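You operate a simulated robot arm through the tools that you are given. There is no shell and no other tool.

Carry out the task below with a simulated robot arm. There is one attempt and no reset: what you move stays moved.

TASK
Set right what has fallen over on the free end of the table. At the end: the orange rice box, which lies on its side on the free end of the table, stands upright there; the label block labelled "flour" from the free end of the table is on the table side facing the long worktop; the measuring cup with red line is on the beige riser board; the orange biscuit pack, which lies on its side on the free end of the table, stands upright there; whatever was shut is shut again. Leave all else as you found it, and nothing knocked over. Set down upright: rice box, orange biscuit pack, measuring cup with red line.

It is judged by the outcome, as a careful person would: the job done as asked, and still so three seconds after it is handed in. It fails if anything else is knocked over, pushed out of place, dropped, spilled or broken.

THE ROBOT
A 6-joint arm with a two-finger gripper, fixed in place. Base frame: the origin is at the foot of the arm, x ahead of it, y to its left, z up; the work surface is at about z = 0. Units: m, degrees, N and s.
With the tool pointing down near the work surface it reaches from about 0.24 to 0.62 m from the base axis. Its first joint turns from -66.0 to 66.0 degrees. Payload 1.37 kg.
Tool frame: the origin (TCP) lies between the finger pads and is the grasp point; the fingertips stand 0.022 m ahead of it; z points along the fingers, y is the line along which they close. The gripper opens to 0.092 m. The gripper's body begins 0.065 m behind the TCP.
Orientation is that of the tool frame in the base frame, as a unit quaternion [w, x, y, z]. With the fingers straight down and closing along the base's y, the tool's x points along the base's -x, its y along +y and its z along -z.

THE INTERFACE
- The arm moves only by the tool drive_tool. Its argument "targets" is text: rows parted by semicolons, each of 7 numbers parted by spaces: the shift along the tool's x, y, z in units of 250 mm (1.0 is 250 mm), then the turn, a rotation vector about the tool's x, y, z in units of 180 degrees (1.0 is 180 degrees), then the gripper command, from -1 (fully open) to 1 (shut), values between in proportion. In form: x y z rx ry rz fingers; .... A call has 1 to 20 rows; each row is the pose to reach, as a shift and turn from the pose commanded when the call began, along the tool's axes at that moment. A call with a number of a shift or a turn outside -1 to 1 is refused whole. Each row takes 0.2 s and may step no farther than 0.05 m and 8.6 degrees from the row before; otherwise, or with a gripper value out of range, the whole call is refused. Where a pose cannot be reached the arm comes as near as it can. A force on the tool above 40 N (or 10 N above the force at the start of the call, whichever is more), or a blocked arm, ends the call early, and 0.2 s more pass. The fingers move at their own pace and stop on an object; they squeeze with about 23 N. The grip force told is the motor's: it shows also when the fingers shut on nothing. Time passes only in rows, and 0.2 s behind the last, so rows that repeat a pose let the fingers close. It gives the time, the measured TCP pose, the force on the tool (base axes), the opening and the grip force at its end, in the units of the frame above (readings bear some noise), with the torque about the TCP (base axes, N m) and any sound that the robot's microphone picked up, and new pictures: "pictures" is both (left out), scene, wrist or none.
- Cameras (640 x 400 px; columns grow to the right, rows downward): "scene" is fixed at [0.0208, -0.4506, 0.5457]; the picture's right is [0.77, -0.64, 0.00], its down [-0.57, -0.69, -0.45] and it looks along [0.29, 0.34, -0.90] (base axes); focal length 214 px, centre (320, 200). "wrist" rides on the gripper at [0.071, 0.019, -0.102] in the tool frame; the picture's right is [-0.26, 0.97, 0.00], its down [-0.75, -0.20, -0.63] and it looks along [-0.60, -0.16, 0.78] (tool axes); focal length 280 px, centre (320, 200). There is no depth. A picture from a camera that has moved, and an enlarged one, comes with that camera's place and axes in the base frame and with its lens.
- zoom(camera, box): a new picture of the part [left, top, right, bottom] of that camera's present view, enlarged. No time passes.
- hand_in(): hands the job in; it is judged then, once.

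Nothing tells you positions but the pictures and the camera data. Unless the task says otherwise, let go and move clear before handing in.

The tools are called after "Call:" as name(argument=value, ...) on one line, values as JSON. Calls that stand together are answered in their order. drive_tool: Moves the arm, as the interface text tells. Its arguments: {"type":"object","properties":{"targets":{"type":"string"},"pictures":{"type":"string","enum":["both","scene","wrist","none"]}},"required":["targets"]} The other tools are called the same way: zoom (camera, box) takes an enlarged picture of a part of a camera's view; hand_in () hands the job in.

At the start:

```text
time_s: 0.0
ee_pos: [0.4825, -0.0729, 0.2465]
tcp_rot: [0.0, 0.001, 1.0, 0.0]
contact_force: [-1.0, -0.4, 0.3]
ft_torque: [-0.01, 0.01, 0.04]
gripper_width: 0.0921
finger_force: 0.0
```

scene: 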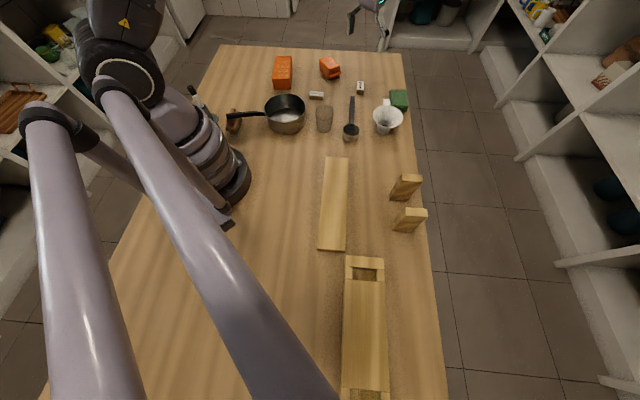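
wrist: 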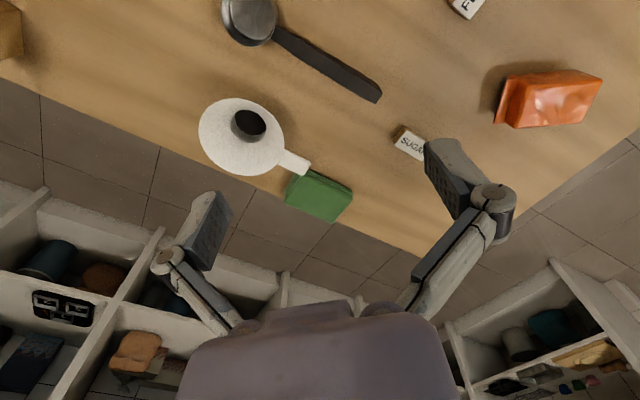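

I see a long table with orange packs at the far (+y) end, a saucepan, a cup, a spoon, a funnel, label blocks, a board, and a wooden box with what may be a sliding lid. I'll zoom in to identify things before moving.

Call:
zoom(camera="scene", box=[220, 40, 420, 165])

Call:
zoom(camera="scene", box=[280, 140, 460, 400])

Call:
zoom(camera="scene", box=[260, 45, 420, 145])

Call:
zoom(camera="wrist", box=[180, 0, 640, 250])

```text
3.20 times, centred on (320, 102) of scene
camera zoom: at [0.0208, -0.4506, 0.5457], right [0.77, -0.64, 0.0], down [-0.57, -0.69, -0.45], along [0.29, 0.34, -0.9], focal length 686 px, centre (320, 512)
```

zoom: 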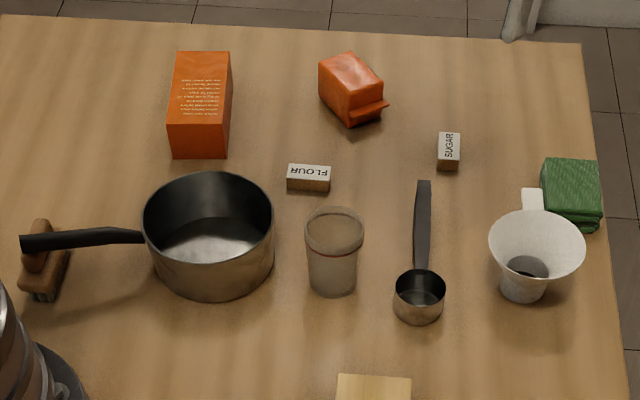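

```text
1.54 times, centred on (370, 270) of scene
camera zoom: at [0.0208, -0.4506, 0.5457], right [0.77, -0.64, 0.0], down [-0.57, -0.69, -0.45], along [0.29, 0.34, -0.9], focal length 330 px, centre (243, 92)
```

zoom: 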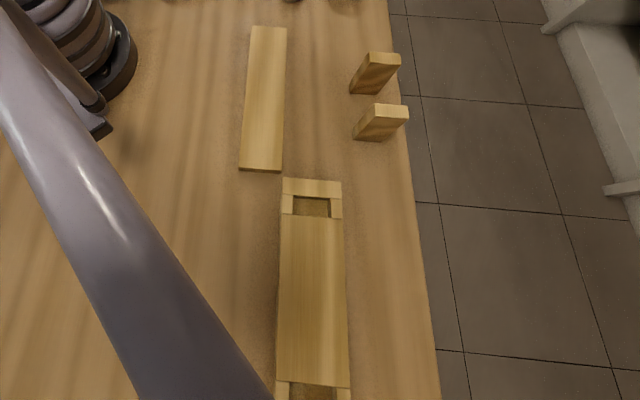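

```text
4.00 times, centred on (340, 95) of scene
camera zoom: at [0.0208, -0.4506, 0.5457], right [0.77, -0.64, 0.0], down [-0.57, -0.69, -0.45], along [0.29, 0.34, -0.9], focal length 858 px, centre (240, 620)
```

zoom: 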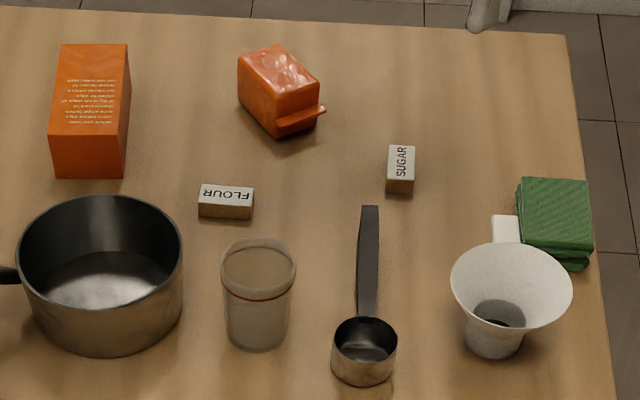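

```text
1.39 times, centred on (410, 125) of wrist
camera zoom: at [0.4138, -0.052, 0.3494], right [0.26, 0.97, 0.0], down [0.75, -0.2, 0.63], along [0.6, -0.16, -0.78], focal length 390 px, centre (195, 304)
```

zoom: 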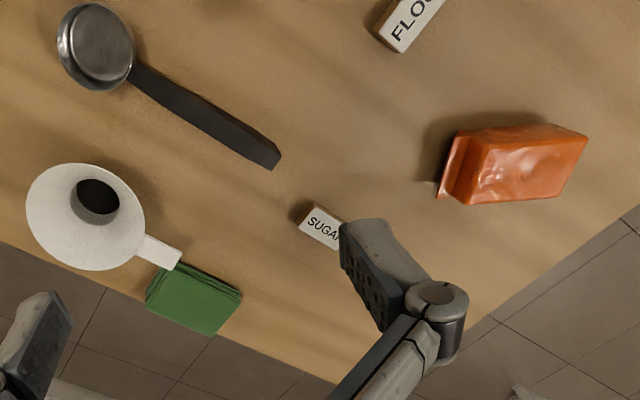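

I take the table to be turned about 45° to the base frame, with its free end far off along +x+y. I need to learn which side faces the "long worktop", so I'll zoom in on the surroundings.

Call:
zoom(camera="scene", box=[0, 0, 120, 75])

Call:
zoom(camera="scene", box=[140, 0, 480, 60])

Call:
zoom(camera="scene", box=[380, 0, 640, 160])

Call:
zoom(camera="scene", box=[0, 50, 240, 400])

Call:
zoom(camera="wrist", box=[0, 150, 640, 400])

```text
5.33 times, centred on (60, 38) of scene
camera zoom: at [0.0208, -0.4506, 0.5457], right [0.77, -0.64, 0.0], down [-0.57, -0.69, -0.45], along [0.29, 0.34, -0.9], focal length 1144 px, centre (1707, 1067)
```

zoom: 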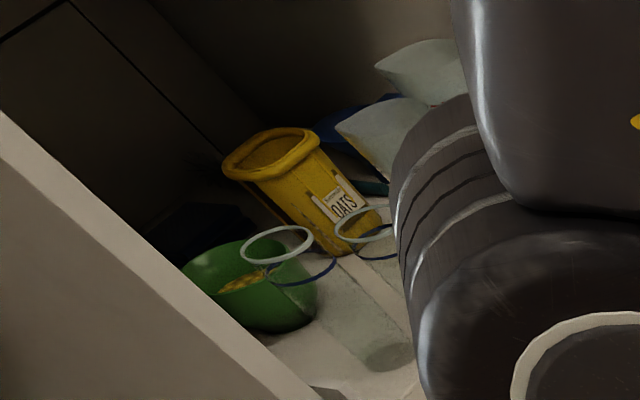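

```text
1.88 times, centred on (310, 30) of scene
camera zoom: at [0.0208, -0.4506, 0.5457], right [0.77, -0.64, 0.0], down [-0.57, -0.69, -0.45], along [0.29, 0.34, -0.9], focal length 404 px, centre (339, 520)
```

zoom: 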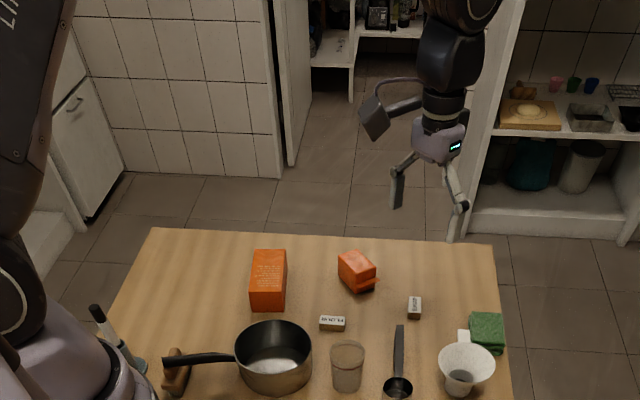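

```text
2.46 times, centred on (510, 80) of scene
camera zoom: at [0.0208, -0.4506, 0.5457], right [0.77, -0.64, 0.0], down [-0.57, -0.69, -0.45], along [0.29, 0.34, -0.9], focal length 528 px, centre (-148, 495)
```

zoom: 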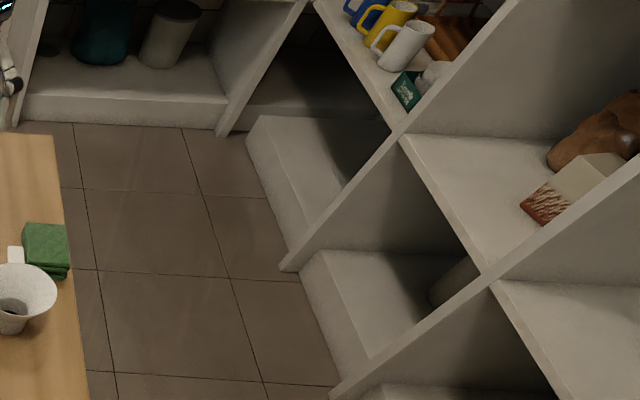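

```text
1.14 times, centred on (120, 225) of scene
camera zoom: at [0.0208, -0.4506, 0.5457], right [0.77, -0.64, 0.0], down [-0.57, -0.69, -0.45], along [0.29, 0.34, -0.9], focal length 245 px, centre (549, 171)
```

zoom: 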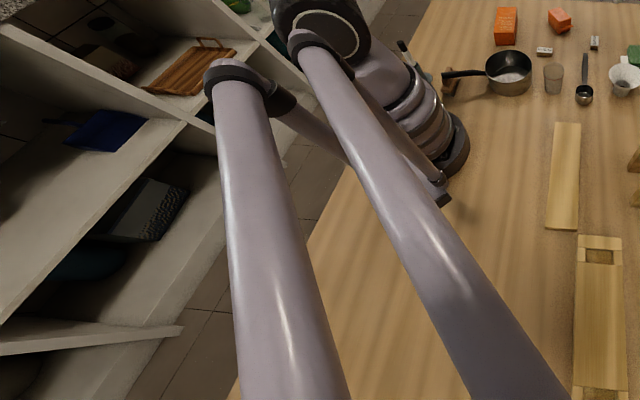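

```text
1.00 times, centred on (320, 275) of wrist (not enlarged: the box is as wide or as high as the picture)
camera zoom: at [0.4138, -0.052, 0.3494], right [0.26, 0.97, 0.0], down [0.75, -0.2, 0.63], along [0.6, -0.16, -0.78], focal length 280 px, centre (320, 125)
```

zoom: 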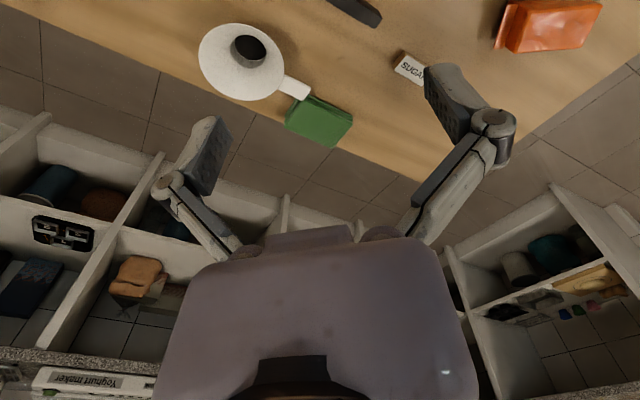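

The surroundings have shelving on several sides, and a granite edge shows at the bottom of the wrist picture. I'll raise the tool and pitch the wrist camera up to see which side holds the long worktop.

Call:
drive_tool(targets="0 0 -0.05 0 -0.045 0 -1; 0 0 -0.1 0 -0.09 0 -1; 0 0 -0.15 0 -0.135 0 -1; 0 0 -0.2 0 -0.18 0 -1; 0 0 -0.25 0 -0.225 0 -1; 0 0 -0.3 0 -0.27 0 -1; 0 0 -0.35 0 -0.315 0 -1; 0 0 -0.4 0 -0.36 0 -1", pictures="both")

```text
time_s: 1.8
ee_pos: [0.4839, -0.0718, 0.3473]
tcp_rot: [0.537, 0.0, 0.844, -0.001]
contact_force: [-0.3, 0.5, 0.0]
ft_torque: [0.0, 0.01, -0.01]
gripper_width: 0.092
finger_force: 0.0
out of reach, approached as far as the arm can: row 5, 6
camera wrist: at [0.3633, -0.0517, 0.3264], right [0.11, 0.97, 0.24], down [-0.25, -0.2, 0.95], along [0.96, -0.16, 0.22], focal length 280 px, centre (320, 200)
```

scene: 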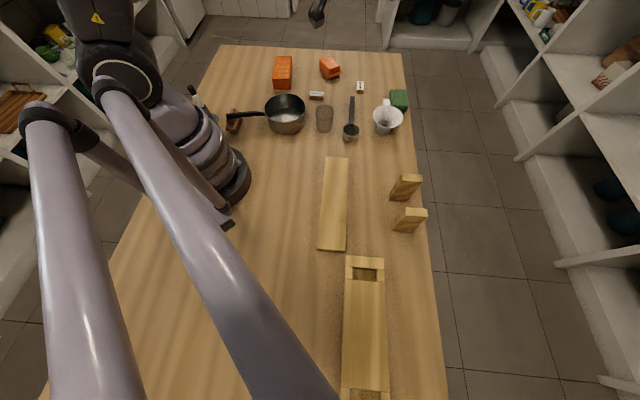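
wrist: 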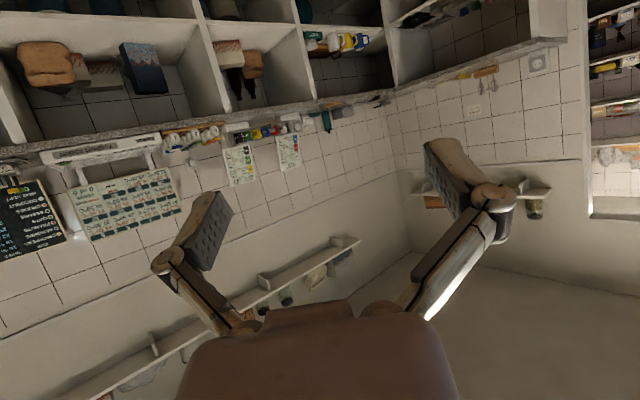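

The right wall (+x−y side) has a long worktop running from the corner, and the far wall has a short one. To be sure, I'll look at the left side (−x+y) too, so I'm un-tilting and moving over first.

Call:
drive_tool(targets="0.03 0.1 -0.05 0 0.036 0 -1; 0.06 0.2 -0.1 0 0.072 0 -1; 0.09 0.3 -0.15 0 0.108 0 -1; 0.12 0.4 -0.2 0 0.144 0 -1; 0.15 0.5 -0.25 0 0.18 0 -1; 0.17 0.6 -0.3 0 0.216 0 -1; 0.19 0.7 -0.35 0 0.252 0 -1; 0.21 0.8 -0.38 0 0.288 0 -1; 0.23 0.9 -0.41 0 0.324 0 -1; 0.25 1.0 -0.44 0 0.36 0 -1", pictures="wrist")

```text
time_s: 4.0
ee_pos: [0.3463, 0.1556, 0.302]
tcp_rot: [0.103, 0.002, 0.994, -0.036]
contact_force: [0.0, -0.3, -0.7]
ft_torque: [0.02, 0.0, -0.02]
gripper_width: 0.0918
finger_force: 0.1
out of reach, approached as far as the arm can: row 2, 3, 4, 7, 8, 9, 10
camera wrist: at [0.2573, 0.1834, 0.3869], right [0.27, 0.96, -0.01], down [0.61, -0.16, 0.78], along [0.75, -0.22, -0.63], focal length 280 px, centre (320, 200)
```

wrist: 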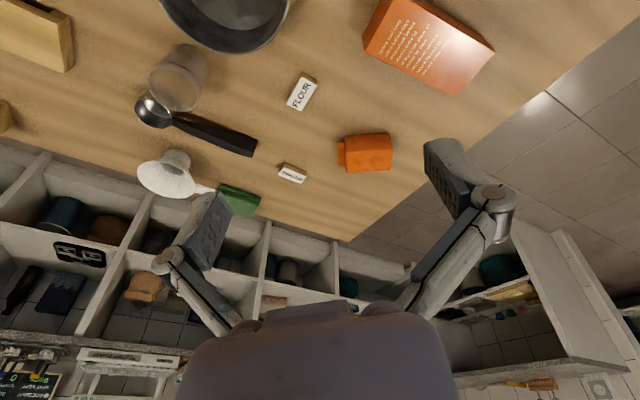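

The pose was only partly reached (too high for a vertical tool). I'm lowering a little and yawing the camera towards the left side.

Call:
drive_tool(targets="0 0 0.04 0 0 -0.045 -1; 0 0 0.08 0 0 -0.09 -1; 0 0 0.12 0 0 -0.135 -1; 0 0 0.16 0 0 -0.18 -1; 0 0 0.2 0 0 -0.225 -1; 0 0 0.2 0 0 -0.27 -1; 0 0 0.2 0 0 -0.315 -1; 0 0 0.2 0 0 -0.36 -1; 0 0 0.2 0 0 -0.405 -1; 0 0 0.2 0 0 -0.45 -1; 0 0 0.2 0 0 -0.495 -1; 0 0 0.2 0 0 -0.54 -1", pictures="wrist")

```text
time_s: 6.6
ee_pos: [0.3056, 0.1101, 0.1805]
tcp_rot: [-0.05, 0.743, -0.658, 0.107]
contact_force: [0.3, 0.9, 0.6]
ft_torque: [0.02, -0.03, -0.03]
gripper_width: 0.0919
finger_force: 0.0
out of reach, approached as far as the arm can: row 5, 6, 7, 8, 9, 10, 11, 12
camera wrist: at [0.2741, 0.0454, 0.2826], right [-0.96, 0.14, -0.23], down [-0.02, 0.81, 0.58], along [0.27, 0.57, -0.78], focal length 280 px, centre (320, 200)
```

wrist: 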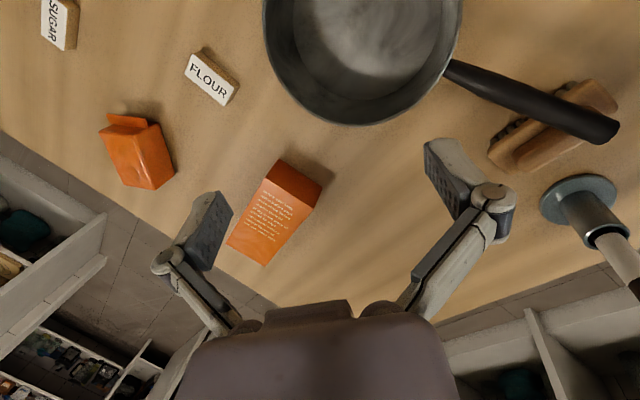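

The camera now faces +y. I see the rice box, biscuit pack and label blocks, and a tall stand near the base. I'll rise and tilt up to see the left side, keeping the arm away from the stand.

Call:
drive_tool(targets="-0.039 -0.016 -0.062 -0.008 -0.035 0.003 -1; -0.078 -0.032 -0.124 -0.016 -0.07 0.007 -1; -0.118 -0.047 -0.186 -0.025 -0.105 0.01 -1; -0.157 -0.063 -0.248 -0.033 -0.14 0.013 -1; -0.196 -0.079 -0.31 -0.041 -0.175 0.017 -1; -0.235 -0.095 -0.371 -0.05 -0.21 0.02 -1; -0.275 -0.11 -0.433 -0.058 -0.244 0.024 -1; -0.314 -0.126 -0.495 -0.066 -0.279 0.027 -1", pictures="both")

```text
time_s: 8.4
ee_pos: [0.3071, 0.1974, 0.2967]
tcp_rot: [-0.247, 0.689, -0.616, -0.291]
contact_force: [-0.5, 0.3, -0.7]
ft_torque: [0.01, 0.03, 0.01]
gripper_width: 0.0924
finger_force: 0.0
out of reach, approached as far as the arm can: row 1, 2
camera wrist: at [0.3048, 0.075, 0.3207], right [-0.98, 0.07, 0.2], down [0.21, 0.12, 0.97], along [0.04, 0.99, -0.13], focal length 280 px, centre (320, 200)
```

scene: 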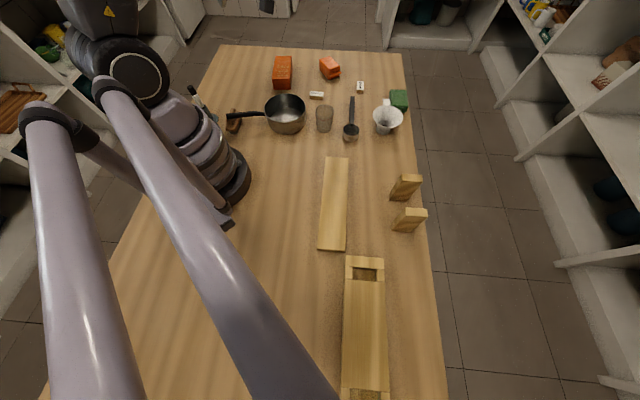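
wrist: 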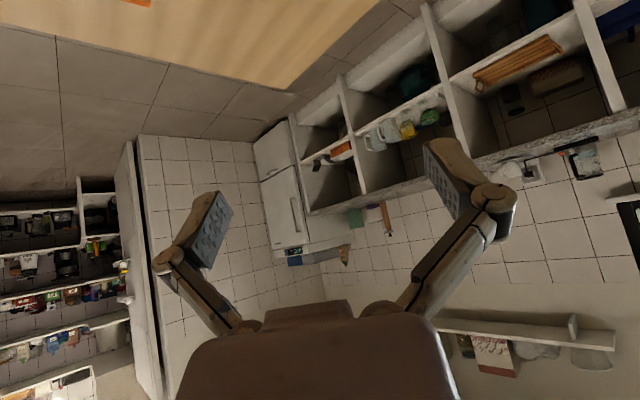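

The left side also has a worktop, starting after a fridge. I'll yaw further left to compare how long the worktops are.

Call:
drive_tool(targets="0 0 0 -0.029 0.001 -0.029 -1; 0 0 0 -0.059 0.0015 -0.059 -1; 0 0 0 -0.088 0.002 -0.088 -1; 0 0 0 -0.117 0.003 -0.118 -1; 0 0 0 -0.147 0.004 -0.147 -1; 0 0 0 -0.176 0.0045 -0.177 -1", pictures="wrist")

```text
time_s: 9.8
ee_pos: [0.3064, 0.1959, 0.2975]
tcp_rot: [-0.116, 0.873, -0.304, -0.364]
contact_force: [0.6, 0.1, -0.6]
ft_torque: [-0.01, -0.02, -0.02]
gripper_width: 0.0921
finger_force: 0.1
camera wrist: at [0.3919, 0.107, 0.3205], right [-0.74, -0.64, 0.2], down [0.06, 0.23, 0.97], along [-0.67, 0.73, -0.13], focal length 280 px, centre (320, 200)
```

wrist: 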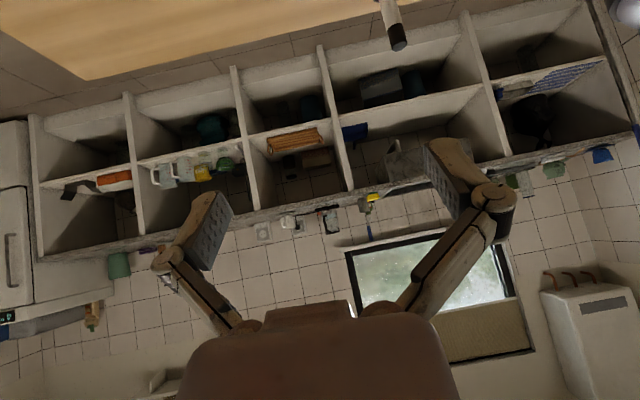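

The left worktop has five bays between the fridge and the near wall. Now I'll swing back to see how far the right wall's worktop runs.

Call:
drive_tool(targets="0.047 0.04 -0.045 0.032 -0.001 0.032 -1; 0.093 0.079 -0.091 0.064 -0.002 0.064 -1; 0.14 0.119 -0.136 0.096 -0.002 0.097 -1; 0.186 0.159 -0.182 0.128 -0.003 0.129 -1; 0.233 0.198 -0.227 0.16 -0.004 0.161 -1; 0.279 0.238 -0.273 0.192 -0.005 0.193 -1; 0.326 0.277 -0.318 0.224 -0.006 0.225 -1; 0.372 0.317 -0.364 0.256 -0.007 0.257 -1; 0.419 0.357 -0.409 0.288 -0.007 0.29 -1; 0.465 0.396 -0.455 0.32 -0.008 0.322 -1; 0.512 0.436 -0.5 0.3525 -0.009 0.354 -1", pictures="none")

```text
time_s: 12.2
ee_pos: [0.3787, -0.0005, 0.2972]
tcp_rot: [0.34, -0.399, 0.834, 0.174]
contact_force: [0.0, 0.7, -0.4]
ft_torque: [0.0, 0.0, 0.0]
gripper_width: 0.0921
finger_force: 0.0
```

Continuing the yaw towards the right wall.

Call:
drive_tool(targets="0.032 -0.023 -0.032 0.033 -0.001 0.033 -1; 0.064 -0.047 -0.065 0.065 -0.002 0.066 -1; 0.096 -0.07 -0.097 0.098 -0.003 0.098 -1; 0.127 -0.093 -0.129 0.131 -0.003 0.131 -1; 0.159 -0.116 -0.162 0.163 -0.004 0.164 -1; 0.191 -0.14 -0.194 0.196 -0.005 0.197 -1; 0.223 -0.163 -0.226 0.229 -0.006 0.229 -1; 0.255 -0.186 -0.259 0.261 -0.007 0.262 -1; 0.287 -0.209 -0.291 0.294 -0.008 0.295 -1; 0.318 -0.233 -0.323 0.327 -0.008 0.328 -1; 0.35 -0.256 -0.356 0.359 -0.009 0.36 -1; 0.382 -0.279 -0.388 0.392 -0.01 0.393 -1", pictures="both")

```text
time_s: 14.8
ee_pos: [0.2318, -0.2955, 0.2905]
tcp_rot: [0.355, 0.358, 0.851, -0.148]
contact_force: [-0.5, 0.5, -0.1]
ft_torque: [0.04, 0.01, 0.02]
gripper_width: 0.0921
finger_force: 0.1
out of reach, approached as far as the arm can: row 8, 9, 10, 11, 12
camera wrist: at [0.1612, -0.1932, 0.3122], right [0.82, 0.54, 0.19], down [-0.09, -0.21, 0.97], along [0.57, -0.81, -0.12], focal length 280 px, centre (320, 200)
```

scene: 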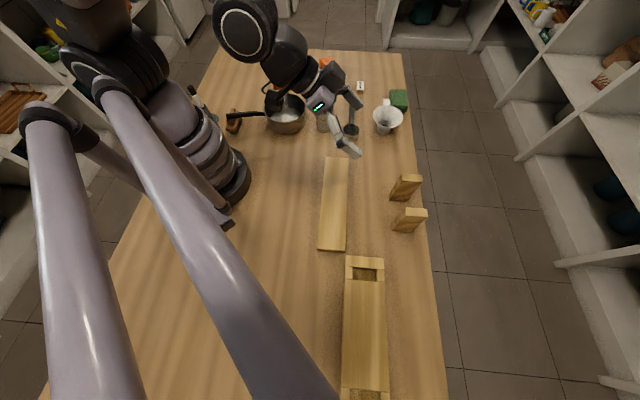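
wrist: 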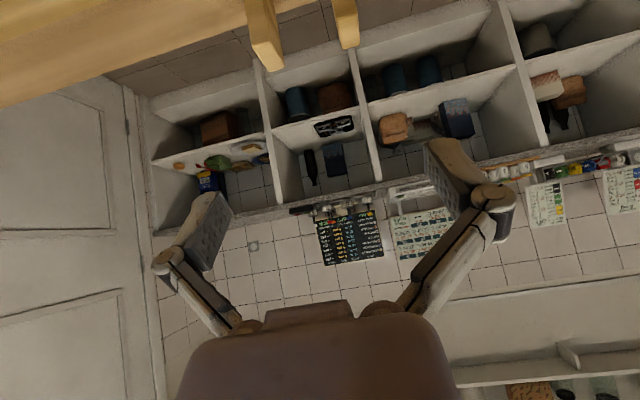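

Both side walls carry shelving. The right-hand worktop (+x−y side) runs wall to corner and is the longer one, while the left one is cut short by the fridge. So I take the +x−y table side as the target for the flour block. Next I'll look closely at the board.

Call:
drive_tool(targets="0.019 0 0.019 0 0.042 0 -1; 0.038 0 0.038 0 0.083 0 -1; 0.057 0 0.057 0 0.125 0 -1; 0.076 0 0.076 0 0.167 0 -1; 0.095 0 0.095 0 0.208 0 -1; 0.114 0 0.114 0 0.25 0 -1", pictures="wrist")

```text
time_s: 16.2
ee_pos: [0.2287, -0.29, 0.2424]
tcp_rot: [0.001, 0.409, 0.913, 0.009]
contact_force: [-0.2, -0.1, -0.6]
ft_torque: [-0.01, -0.02, -0.01]
gripper_width: 0.092
finger_force: 0.0
out of reach, approached as far as the arm can: row 3, 4
camera wrist: at [0.1969, -0.2249, 0.3458], right [0.89, 0.45, 0.02], down [0.34, -0.71, 0.62], along [0.29, -0.55, -0.79], focal length 280 px, centre (320, 200)
```

wrist: 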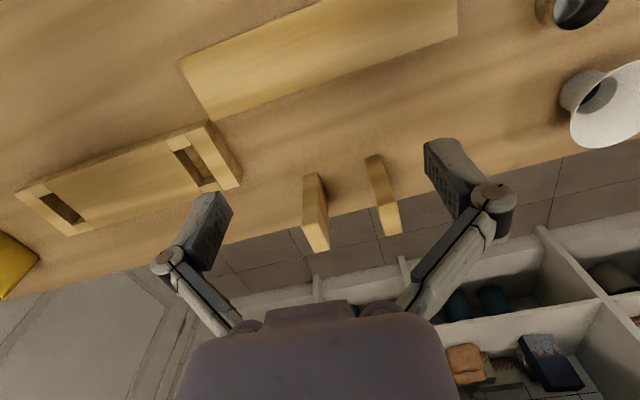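

I see the flat board, a shallow tray with a panel, two standing blocks, and something yellow at the near end. I'll zoom in on each.

Call:
zoom(camera="wrist", box=[0, 0, 320, 300])

Call:
zoom(camera="wrist", box=[160, 0, 480, 260])

Call:
zoom(camera="wrist", box=[480, 0, 640, 160])

```text
1.33 times, centred on (160, 150) of wrist
camera zoom: at [0.1969, -0.2249, 0.3458], right [0.89, 0.45, 0.02], down [0.34, -0.71, 0.62], along [0.29, -0.55, -0.79], focal length 374 px, centre (533, 267)
```

zoom: 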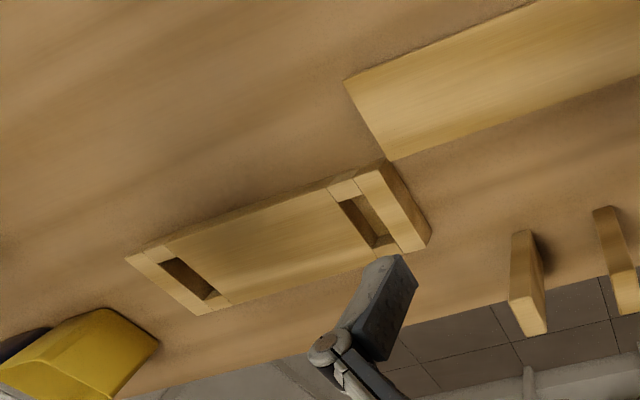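

```text
1.54 times, centred on (320, 130) of wrist
camera zoom: at [0.1969, -0.2249, 0.3458], right [0.89, 0.45, 0.02], down [0.34, -0.71, 0.62], along [0.29, -0.55, -0.79], focal length 431 px, centre (320, 308)
```

zoom: 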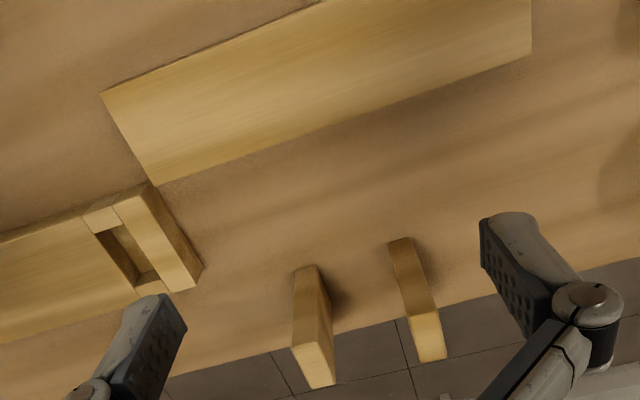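

```text
2.50 times, centred on (560, 80) of wrist
camera zoom: at [0.1969, -0.2249, 0.3458], right [0.89, 0.45, 0.02], down [0.34, -0.71, 0.62], along [0.29, -0.55, -0.79], focal length 701 px, centre (-280, 500)
```

zoom: 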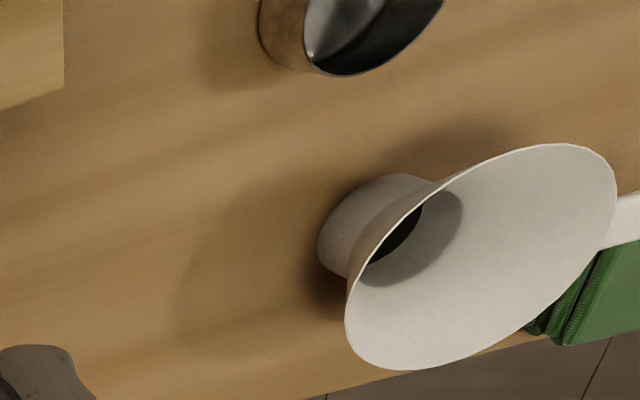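

The flat board (about 0.28×0.075 m, centred near (0.22,−0.27)) is the beige riser board; the tray is out of reach and not needed. Next I'll move over the free end to study the packs from above.

Call:
drive_tool(targets="0.025 0.081 0 0 0 -0.042 -1; 0.05 0.162 0 0 0 -0.083 -1; 0.075 0.243 0 0 0 -0.125 -1; 0.1 0.324 0 0 0 -0.167 -1; 0.126 0.405 0 0 0 -0.208 -1; 0.151 0.485 0 0 0 -0.25 -1; 0.176 0.566 0 0 0 -0.292 -1; 0.201 0.647 0 0 0 -0.333 -1; 0.226 0.728 0 0 0 -0.375 -1; 0.251 0.809 0 0 0 -0.417 -1; 0.277 0.89 0 0 0 -0.458 -1; 0.277 0.89 0 0 0 -0.5 -1", pictures="wrist")

```text
time_s: 18.8
ee_pos: [0.3504, -0.09, 0.2457]
tcp_rot: [0.008, -0.359, 0.933, 0.004]
contact_force: [0.1, 0.1, -0.5]
ft_torque: [0.0, 0.0, -0.03]
gripper_width: 0.092
finger_force: 0.0
camera wrist: at [0.2842, -0.1229, 0.3475], right [-0.45, 0.89, 0.01], down [0.69, 0.35, 0.64], along [0.57, 0.29, -0.77], focal length 280 px, centre (320, 200)
```

wrist: 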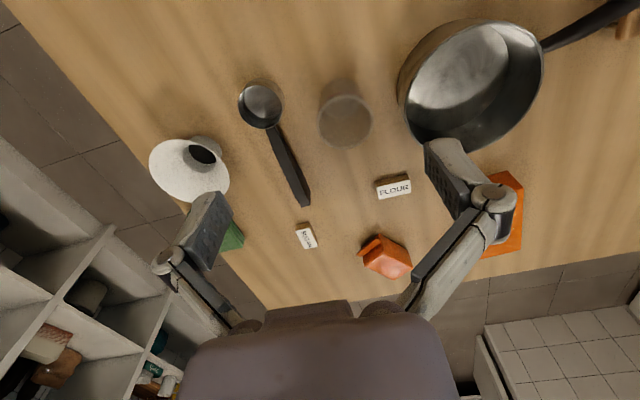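

Good overview: the spoon, cup, flour and sugar blocks, biscuit pack and rice box are all in view. I'll zoom in for precise measurements.

Call:
zoom(camera="wrist", box=[220, 60, 440, 200])

Call:
zoom(camera="wrist", box=[280, 160, 540, 310])

Call:
zoom(camera="scene", box=[300, 50, 380, 150])

Call:
zoom(camera="scene", box=[255, 45, 355, 110])

```text
2.86 times, centred on (330, 130) of wrist
camera zoom: at [0.2842, -0.1229, 0.3475], right [-0.45, 0.89, 0.01], down [0.69, 0.35, 0.64], along [0.57, 0.29, -0.77], focal length 801 px, centre (291, 400)
```

zoom: 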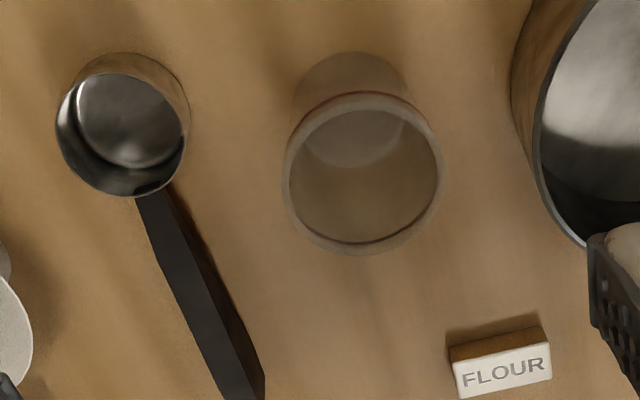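

```text
2.46 times, centred on (410, 235) of wrist
camera zoom: at [0.2842, -0.1229, 0.3475], right [-0.45, 0.89, 0.01], down [0.69, 0.35, 0.64], along [0.57, 0.29, -0.77], focal length 690 px, centre (98, 114)
```

zoom: 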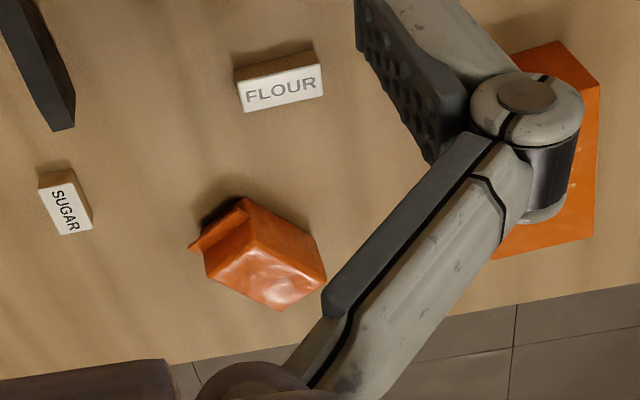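

```text
4.00 times, centred on (340, 100) of scene
camera zoom: at [0.0208, -0.4506, 0.5457], right [0.77, -0.64, 0.0], down [-0.57, -0.69, -0.45], along [0.29, 0.34, -0.9], focal length 858 px, centre (240, 600)
```

zoom: 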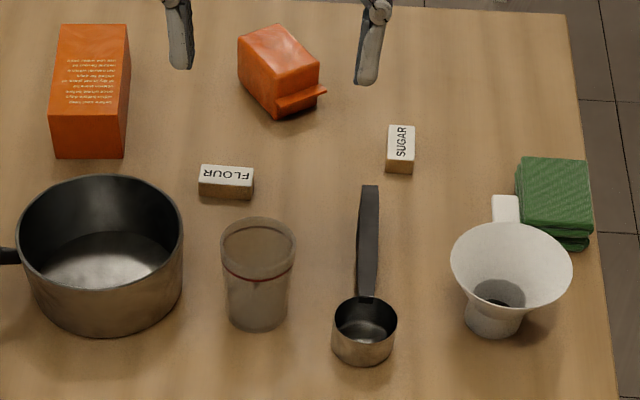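

```text
6.15 times, centred on (305, 78) of scene
camera zoom: at [0.0208, -0.4506, 0.5457], right [0.77, -0.64, 0.0], down [-0.57, -0.69, -0.45], along [0.29, 0.34, -0.9], focal length 1320 px, centre (412, 954)
```

zoom: 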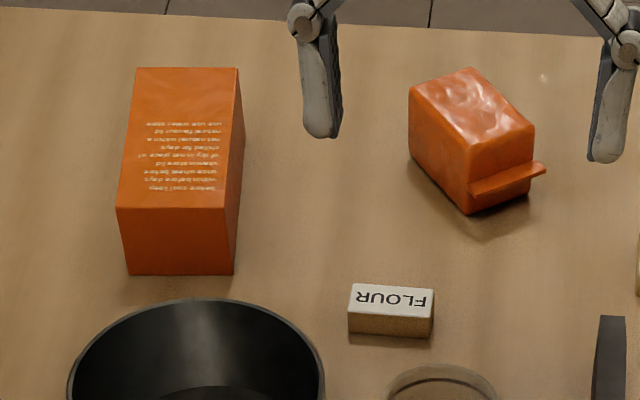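

I measure the flour block near (0.458,0.089), the cup at (0.384,−0.043) with a 0.059 rim and 0.068 height, and the rice box centre near (0.43,0.26), 0.14×0.065×0.043. I'll go closer to find which ends of the packs are their tops.

Call:
drive_tool(targets="-0.09 0.112 0.02 0 0 0 -1; -0.18 0.224 0.04 0 0 0 -1; -0.27 0.336 0.06 0 0 0 -1; -0.36 0.449 0.08 0 0 0 -1; -0.453 0.561 0.1 0 0 0 -1", pictures="wrist")

```text
time_s: 20.0
ee_pos: [0.3415, 0.0901, 0.2232]
tcp_rot: [0.008, -0.357, 0.934, 0.004]
contact_force: [-0.5, 0.7, 0.1]
ft_torque: [0.01, -0.01, -0.01]
gripper_width: 0.092
finger_force: 0.0
camera wrist: at [0.2771, 0.0571, 0.324], right [-0.45, 0.89, 0.01], down [0.69, 0.34, 0.64], along [0.57, 0.29, -0.77], focal length 280 px, centre (320, 200)
```

wrist: 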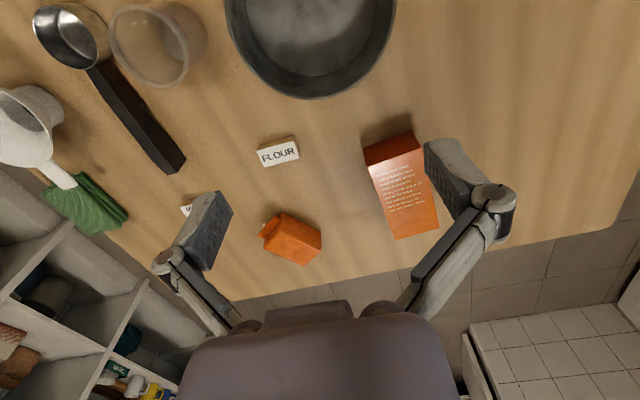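

Call:
zoom(camera="wrist", box=[350, 120, 450, 250])

Call:
zoom(camera="wrist", box=[235, 120, 345, 280])

Call:
zoom(camera="wrist", box=[0, 0, 220, 240])

```text
3.08 times, centred on (400, 185) of wrist
camera zoom: at [0.2771, 0.0571, 0.324], right [-0.45, 0.89, 0.01], down [0.69, 0.34, 0.64], along [0.57, 0.29, -0.77], focal length 863 px, centre (74, 246)
```

zoom: 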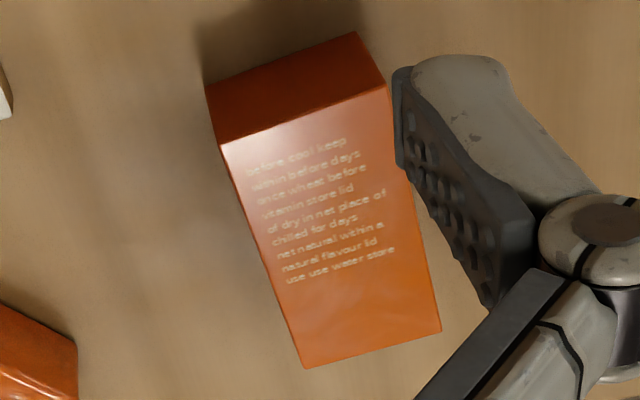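

```text
2.50 times, centred on (290, 200) of wrist
camera zoom: at [0.2771, 0.0571, 0.324], right [-0.45, 0.89, 0.01], down [0.69, 0.34, 0.64], along [0.57, 0.29, -0.77], focal length 701 px, centre (395, 200)
```

zoom: 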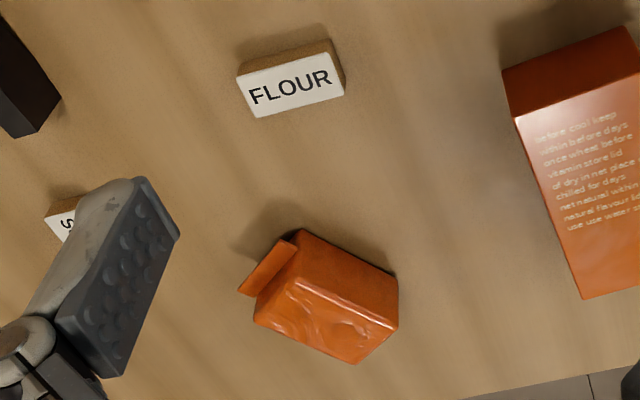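

```text
1.67 times, centred on (110, 120) of wrist
camera zoom: at [0.2771, 0.0571, 0.324], right [-0.45, 0.89, 0.01], down [0.69, 0.34, 0.64], along [0.57, 0.29, -0.77], focal length 467 px, centre (670, 333)
```

zoom: 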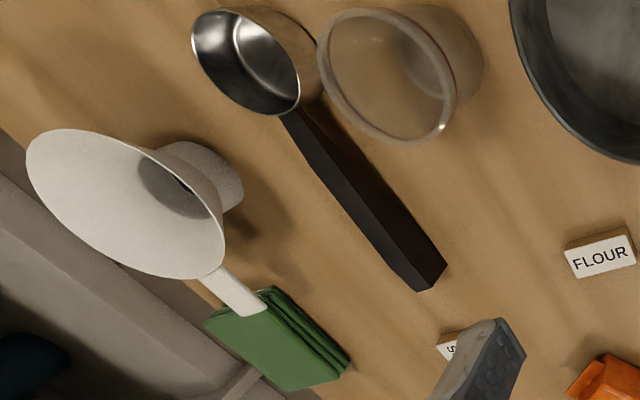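

The rice box's text reads with its top toward the robot, so its top is the near end and its bottom the far end. I'll zoom further on the biscuit pack.

Call:
zoom(camera="wrist", box=[255, 200, 330, 275])

Call:
zoom(camera="scene", box=[310, 48, 350, 88])

Call:
zoom(camera="scene", box=[265, 48, 305, 98])

```text
5.33 times, centred on (292, 238) of wrist
camera zoom: at [0.2771, 0.0571, 0.324], right [-0.45, 0.89, 0.01], down [0.69, 0.34, 0.64], along [0.57, 0.29, -0.77], focal length 1495 px, centre (467, 0)
```

zoom: 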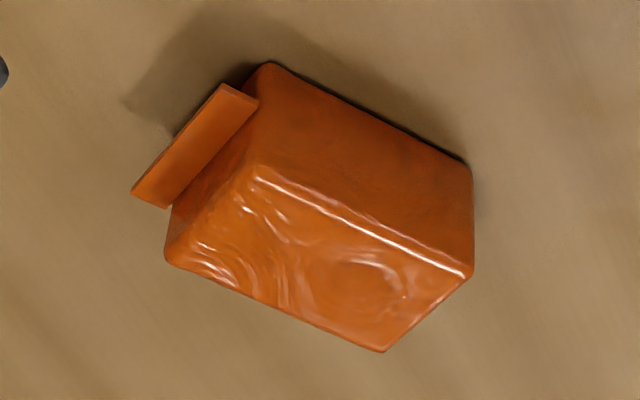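

```text
10.00 times, centred on (330, 68) of scene
camera zoom: at [0.0208, -0.4506, 0.5457], right [0.77, -0.64, 0.0], down [-0.57, -0.69, -0.45], along [0.29, 0.34, -0.9], focal length 2145 px, centre (220, 1520)
```

zoom: 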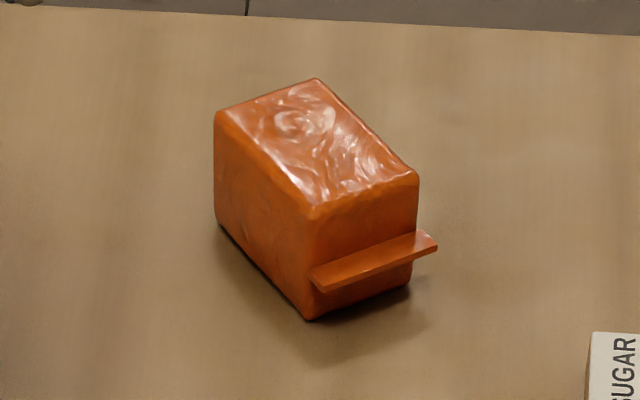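

```text
8.00 times, centred on (285, 73) of scene
camera zoom: at [0.0208, -0.4506, 0.5457], right [0.77, -0.64, 0.0], down [-0.57, -0.69, -0.45], along [0.29, 0.34, -0.9], focal length 1716 px, centre (600, 1216)
```

zoom: 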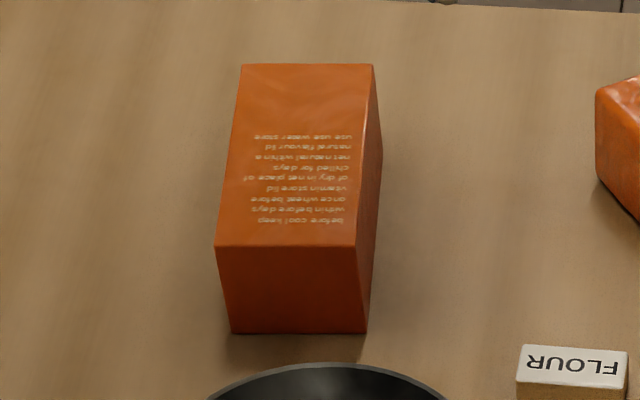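

The pack's fin end (its top) faces −y. I place it at about (0.59,0.17), 0.072 long × 0.047 × 0.044. I'll start with the flour block and move above it.

Call:
drive_tool(targets="-0.072 -0.062 0.084 0 0.001 -0.004 -1; -0.144 -0.124 0.167 0 0.002 -0.007 -1; -0.216 -0.186 0.251 0 0.003 -0.011 -1; -0.288 -0.248 0.334 0 0.004 -0.014 -1; -0.36 -0.31 0.418 0 0.0056 -0.018 -1", pictures="both")

```text
time_s: 21.2
ee_pos: [0.462, 0.093, 0.1168]
tcp_rot: [0.0, -0.383, 0.924, 0.001]
contact_force: [-0.1, -0.2, 0.0]
ft_torque: [0.01, -0.01, -0.01]
gripper_width: 0.0921
finger_force: 0.0
camera wrist: at [0.4003, 0.0574, 0.2209], right [-0.5, 0.87, 0.0], down [0.68, 0.39, 0.62], along [0.54, 0.31, -0.78], focal length 280 px, centre (320, 200)
```

scene: 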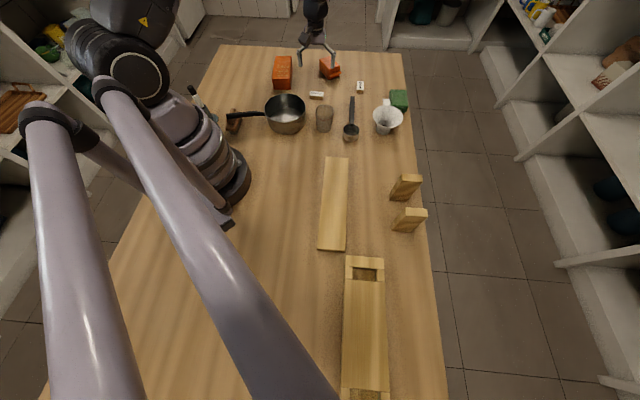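
wrist: 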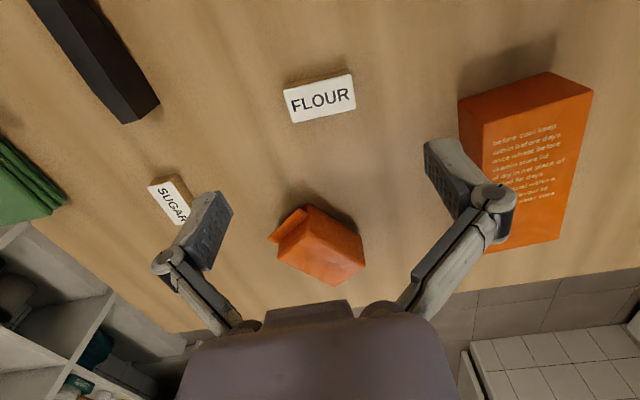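

The flour block sits centred beneath the gripper at (0.461,0.0925), with its long side along the closing axis. I'll go down and grip it.

Call:
drive_tool(targets="0 0 0.092 0 0 0 -1; 0 0 0.184 0 0 0 -1; 0 0 0.276 0 0 0 -1; 0 0 0.367 0 0 0 -1; 0 0 0.367 0 0 0 -1; 0 0 0.367 0 0 0 0.3; 0 0 0.367 0 0 0 0.3; 0 0 0.367 0 0 0 0.3; 0 0 0.367 0 0 0 0.3; 0 0 0.367 0 0 0 0.3; 0 0 0.367 0 0 0 0.3", pictures="both")

```text
time_s: 23.6
ee_pos: [0.4598, 0.0942, 0.0265]
tcp_rot: [0.0, -0.384, 0.923, 0.0]
contact_force: [0.6, 0.1, 3.7]
ft_torque: [0.05, 0.04, 0.0]
gripper_width: 0.0488
finger_force: 22.9
camera wrist: at [0.3972, 0.0585, 0.1288], right [-0.5, 0.87, 0.0], down [0.68, 0.39, 0.62], along [0.54, 0.31, -0.78], focal length 280 px, centre (320, 200)
```

scene: 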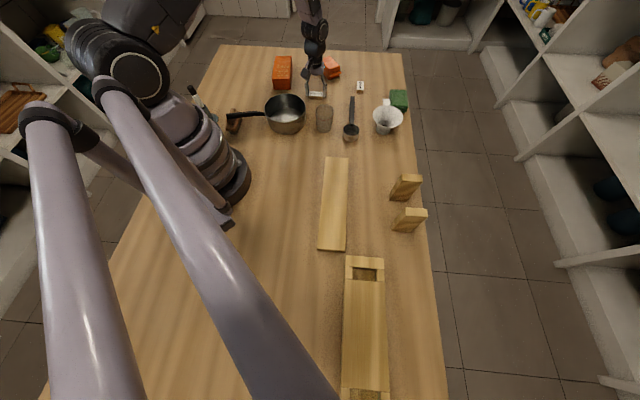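
wrist: 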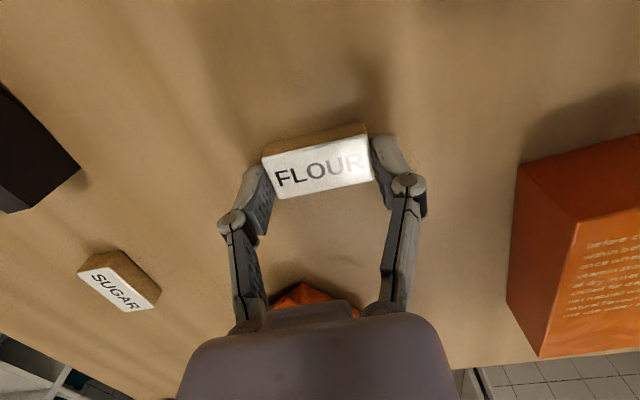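

The flour block is gripped (49 mm). I'll lift it and carry it towards the right-hand side of the table.

Call:
drive_tool(targets="0 0 -0.12 0 0 0 0.3; 0 0 -0.25 0 0 0 0.3; 0 0 -0.38 0 0 0 0.3; 0 0 -0.5 0 0 0 0.3; 0.07 -0.06 -0.5 0 0 0.04 0.3; 0.14 -0.12 -0.5 0 0 0.08 0.3; 0.21 -0.18 -0.5 0 0 0.12 0.3; 0.28 -0.24 -0.5 0 0 0.16 0.3; 0.35 -0.3 -0.5 0 0 0.2 0.3; 0.42 -0.36 -0.5 0 0 0.24 0.3; 0.49 -0.42 -0.5 0 0 0.28 0.3; 0.56 -0.48 -0.5 0 0 0.32 0.3; 0.63 -0.54 -0.5 0 0 0.36 0.3; 0.7 -0.6 -0.5 0 0 0.4 0.3; 0.77 -0.67 -0.5 0 0 0.44 0.3; 0.85 -0.74 -0.5 0 0 0.47 0.3; 0.92 -0.8 -0.5 0 0 0.5 0.3", pictures="both")

```text
time_s: 27.2
ee_pos: [0.4384, -0.2108, 0.1523]
tcp_rot: [0.0, 0.382, 0.924, 0.0]
contact_force: [-0.3, -0.4, -0.5]
ft_torque: [-0.01, 0.0, 0.02]
gripper_width: 0.0323
finger_force: 0.1
camera wrist: at [0.4034, -0.1451, 0.2551], right [0.87, 0.5, 0.0], down [0.39, -0.68, 0.62], along [0.31, -0.54, -0.78], focal length 280 px, centre (320, 200)
```

scene: 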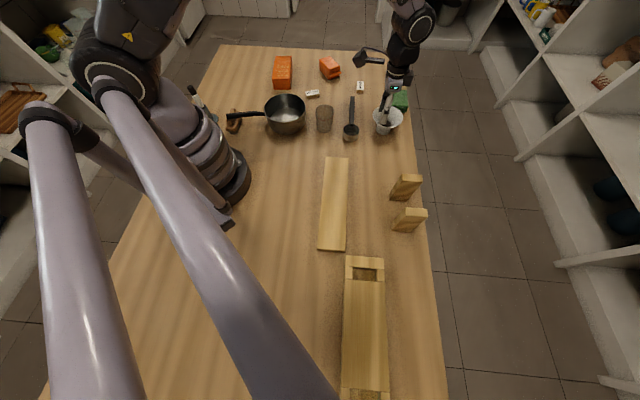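
wrist: 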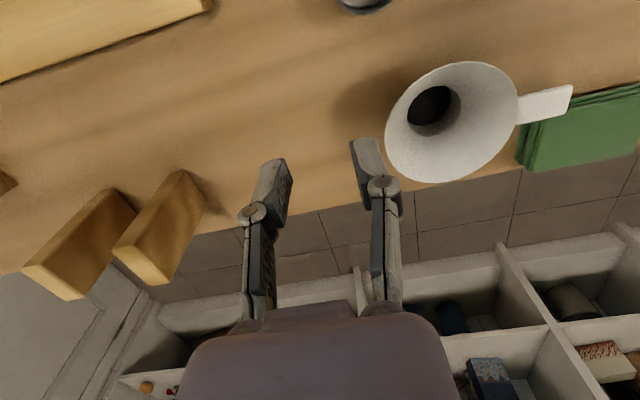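

The block slipped out of the fingers early on and seems to still lie near its start. I'll check exactly where and how it rests.

Call:
zoom(camera="scene", box=[260, 45, 420, 145])

Call:
zoom(camera="scene", box=[295, 80, 335, 105])

```text
4.00 times, centred on (340, 95) of scene
camera zoom: at [0.0208, -0.4506, 0.5457], right [0.77, -0.64, 0.0], down [-0.57, -0.69, -0.45], along [0.29, 0.34, -0.9], focal length 858 px, centre (240, 620)
```

zoom: 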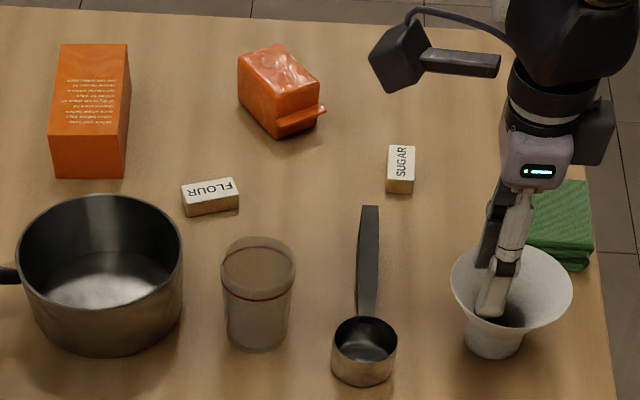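

```text
16.00 times, centred on (315, 92) of scene
camera zoom: at [0.0208, -0.4506, 0.5457], right [0.77, -0.64, 0.0], down [-0.57, -0.69, -0.45], along [0.29, 0.34, -0.9], focal length 3432 px, centre (400, 1920)
```

zoom: 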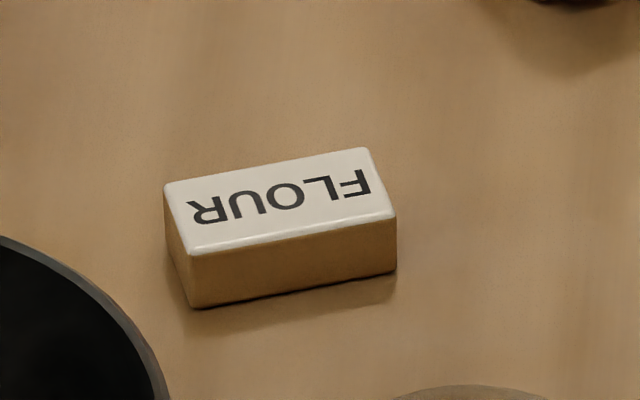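

The block still lies flat at about (0.453,0.107), now turned so its long axis is near −24°. I'll go back and grip it across its narrow side with full closing.

Call:
drive_tool(targets="0.107 0.118 0 0 0 -0.014 -1; 0.215 0.235 0 0 0 -0.028 -1; 0.322 0.353 0 0 0 -0.043 -1; 0.429 0.47 0 0 0 -0.057 -1; 0.536 0.588 0 0 0 -0.071 -1; 0.644 0.705 0.03 0 0 -0.085 -1; 0.751 0.823 0.08 0 0 -0.1 -1; 0.858 0.94 0.13 0 0 -0.114 -1", pictures="wrist")

```text
time_s: 29.0
ee_pos: [0.4543, 0.111, 0.1217]
tcp_rot: [0.0, 0.211, 0.977, 0.0]
contact_force: [-0.2, 0.4, -0.4]
ft_torque: [0.02, -0.02, -0.02]
gripper_width: 0.0921
finger_force: 0.2
camera wrist: at [0.399, 0.1576, 0.2242], right [0.64, 0.77, 0.0], down [0.6, -0.5, 0.62], along [0.48, -0.4, -0.78], focal length 280 px, centre (320, 200)
```

wrist: 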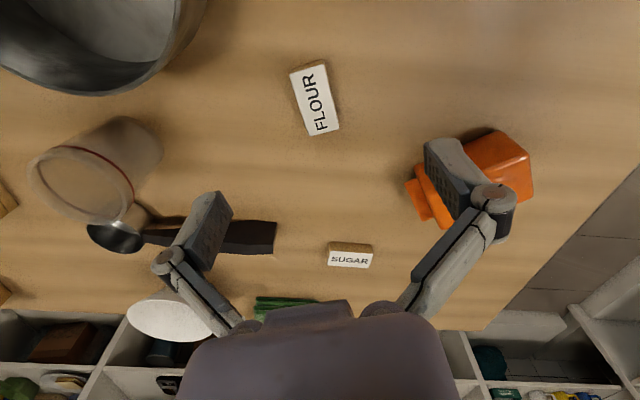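

The flour block is well aligned with the gripper now. I'll descend and close fully on its narrow sides.

Call:
drive_tool(targets="0 -0.012 0.1 0 0 0.005 -1; 0 -0.012 0.2 0 0 0.005 -1; 0 -0.012 0.3 0 0 0.005 -1; 0 -0.012 0.385 0 0 0.005 -1; 0 -0.012 0.385 0 0 0.005 1; 0 -0.012 0.385 0 0 0.005 1; 0 -0.012 0.385 0 0 0.005 1; 0 -0.012 0.385 0 0 0.005 1; 0 -0.012 0.385 0 0 0.005 1; 0 -0.012 0.385 0 0 0.005 1", pictures="wrist")

```text
time_s: 31.2
ee_pos: [0.4523, 0.1049, 0.0263]
tcp_rot: [-0.001, 0.218, 0.976, 0.0]
contact_force: [0.0, -0.7, -0.1]
ft_torque: [-0.01, 0.01, 0.01]
gripper_width: 0.0247
finger_force: 22.9
camera wrist: at [0.3978, 0.1536, 0.1284], right [0.65, 0.76, 0.0], down [0.59, -0.51, 0.62], along [0.48, -0.41, -0.78], focal length 280 px, centre (320, 200)
```

wrist: 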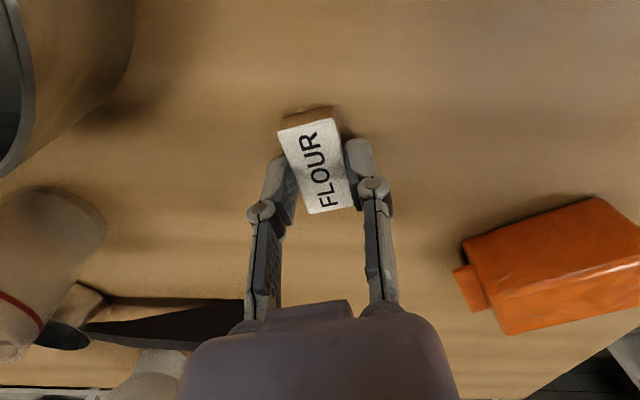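

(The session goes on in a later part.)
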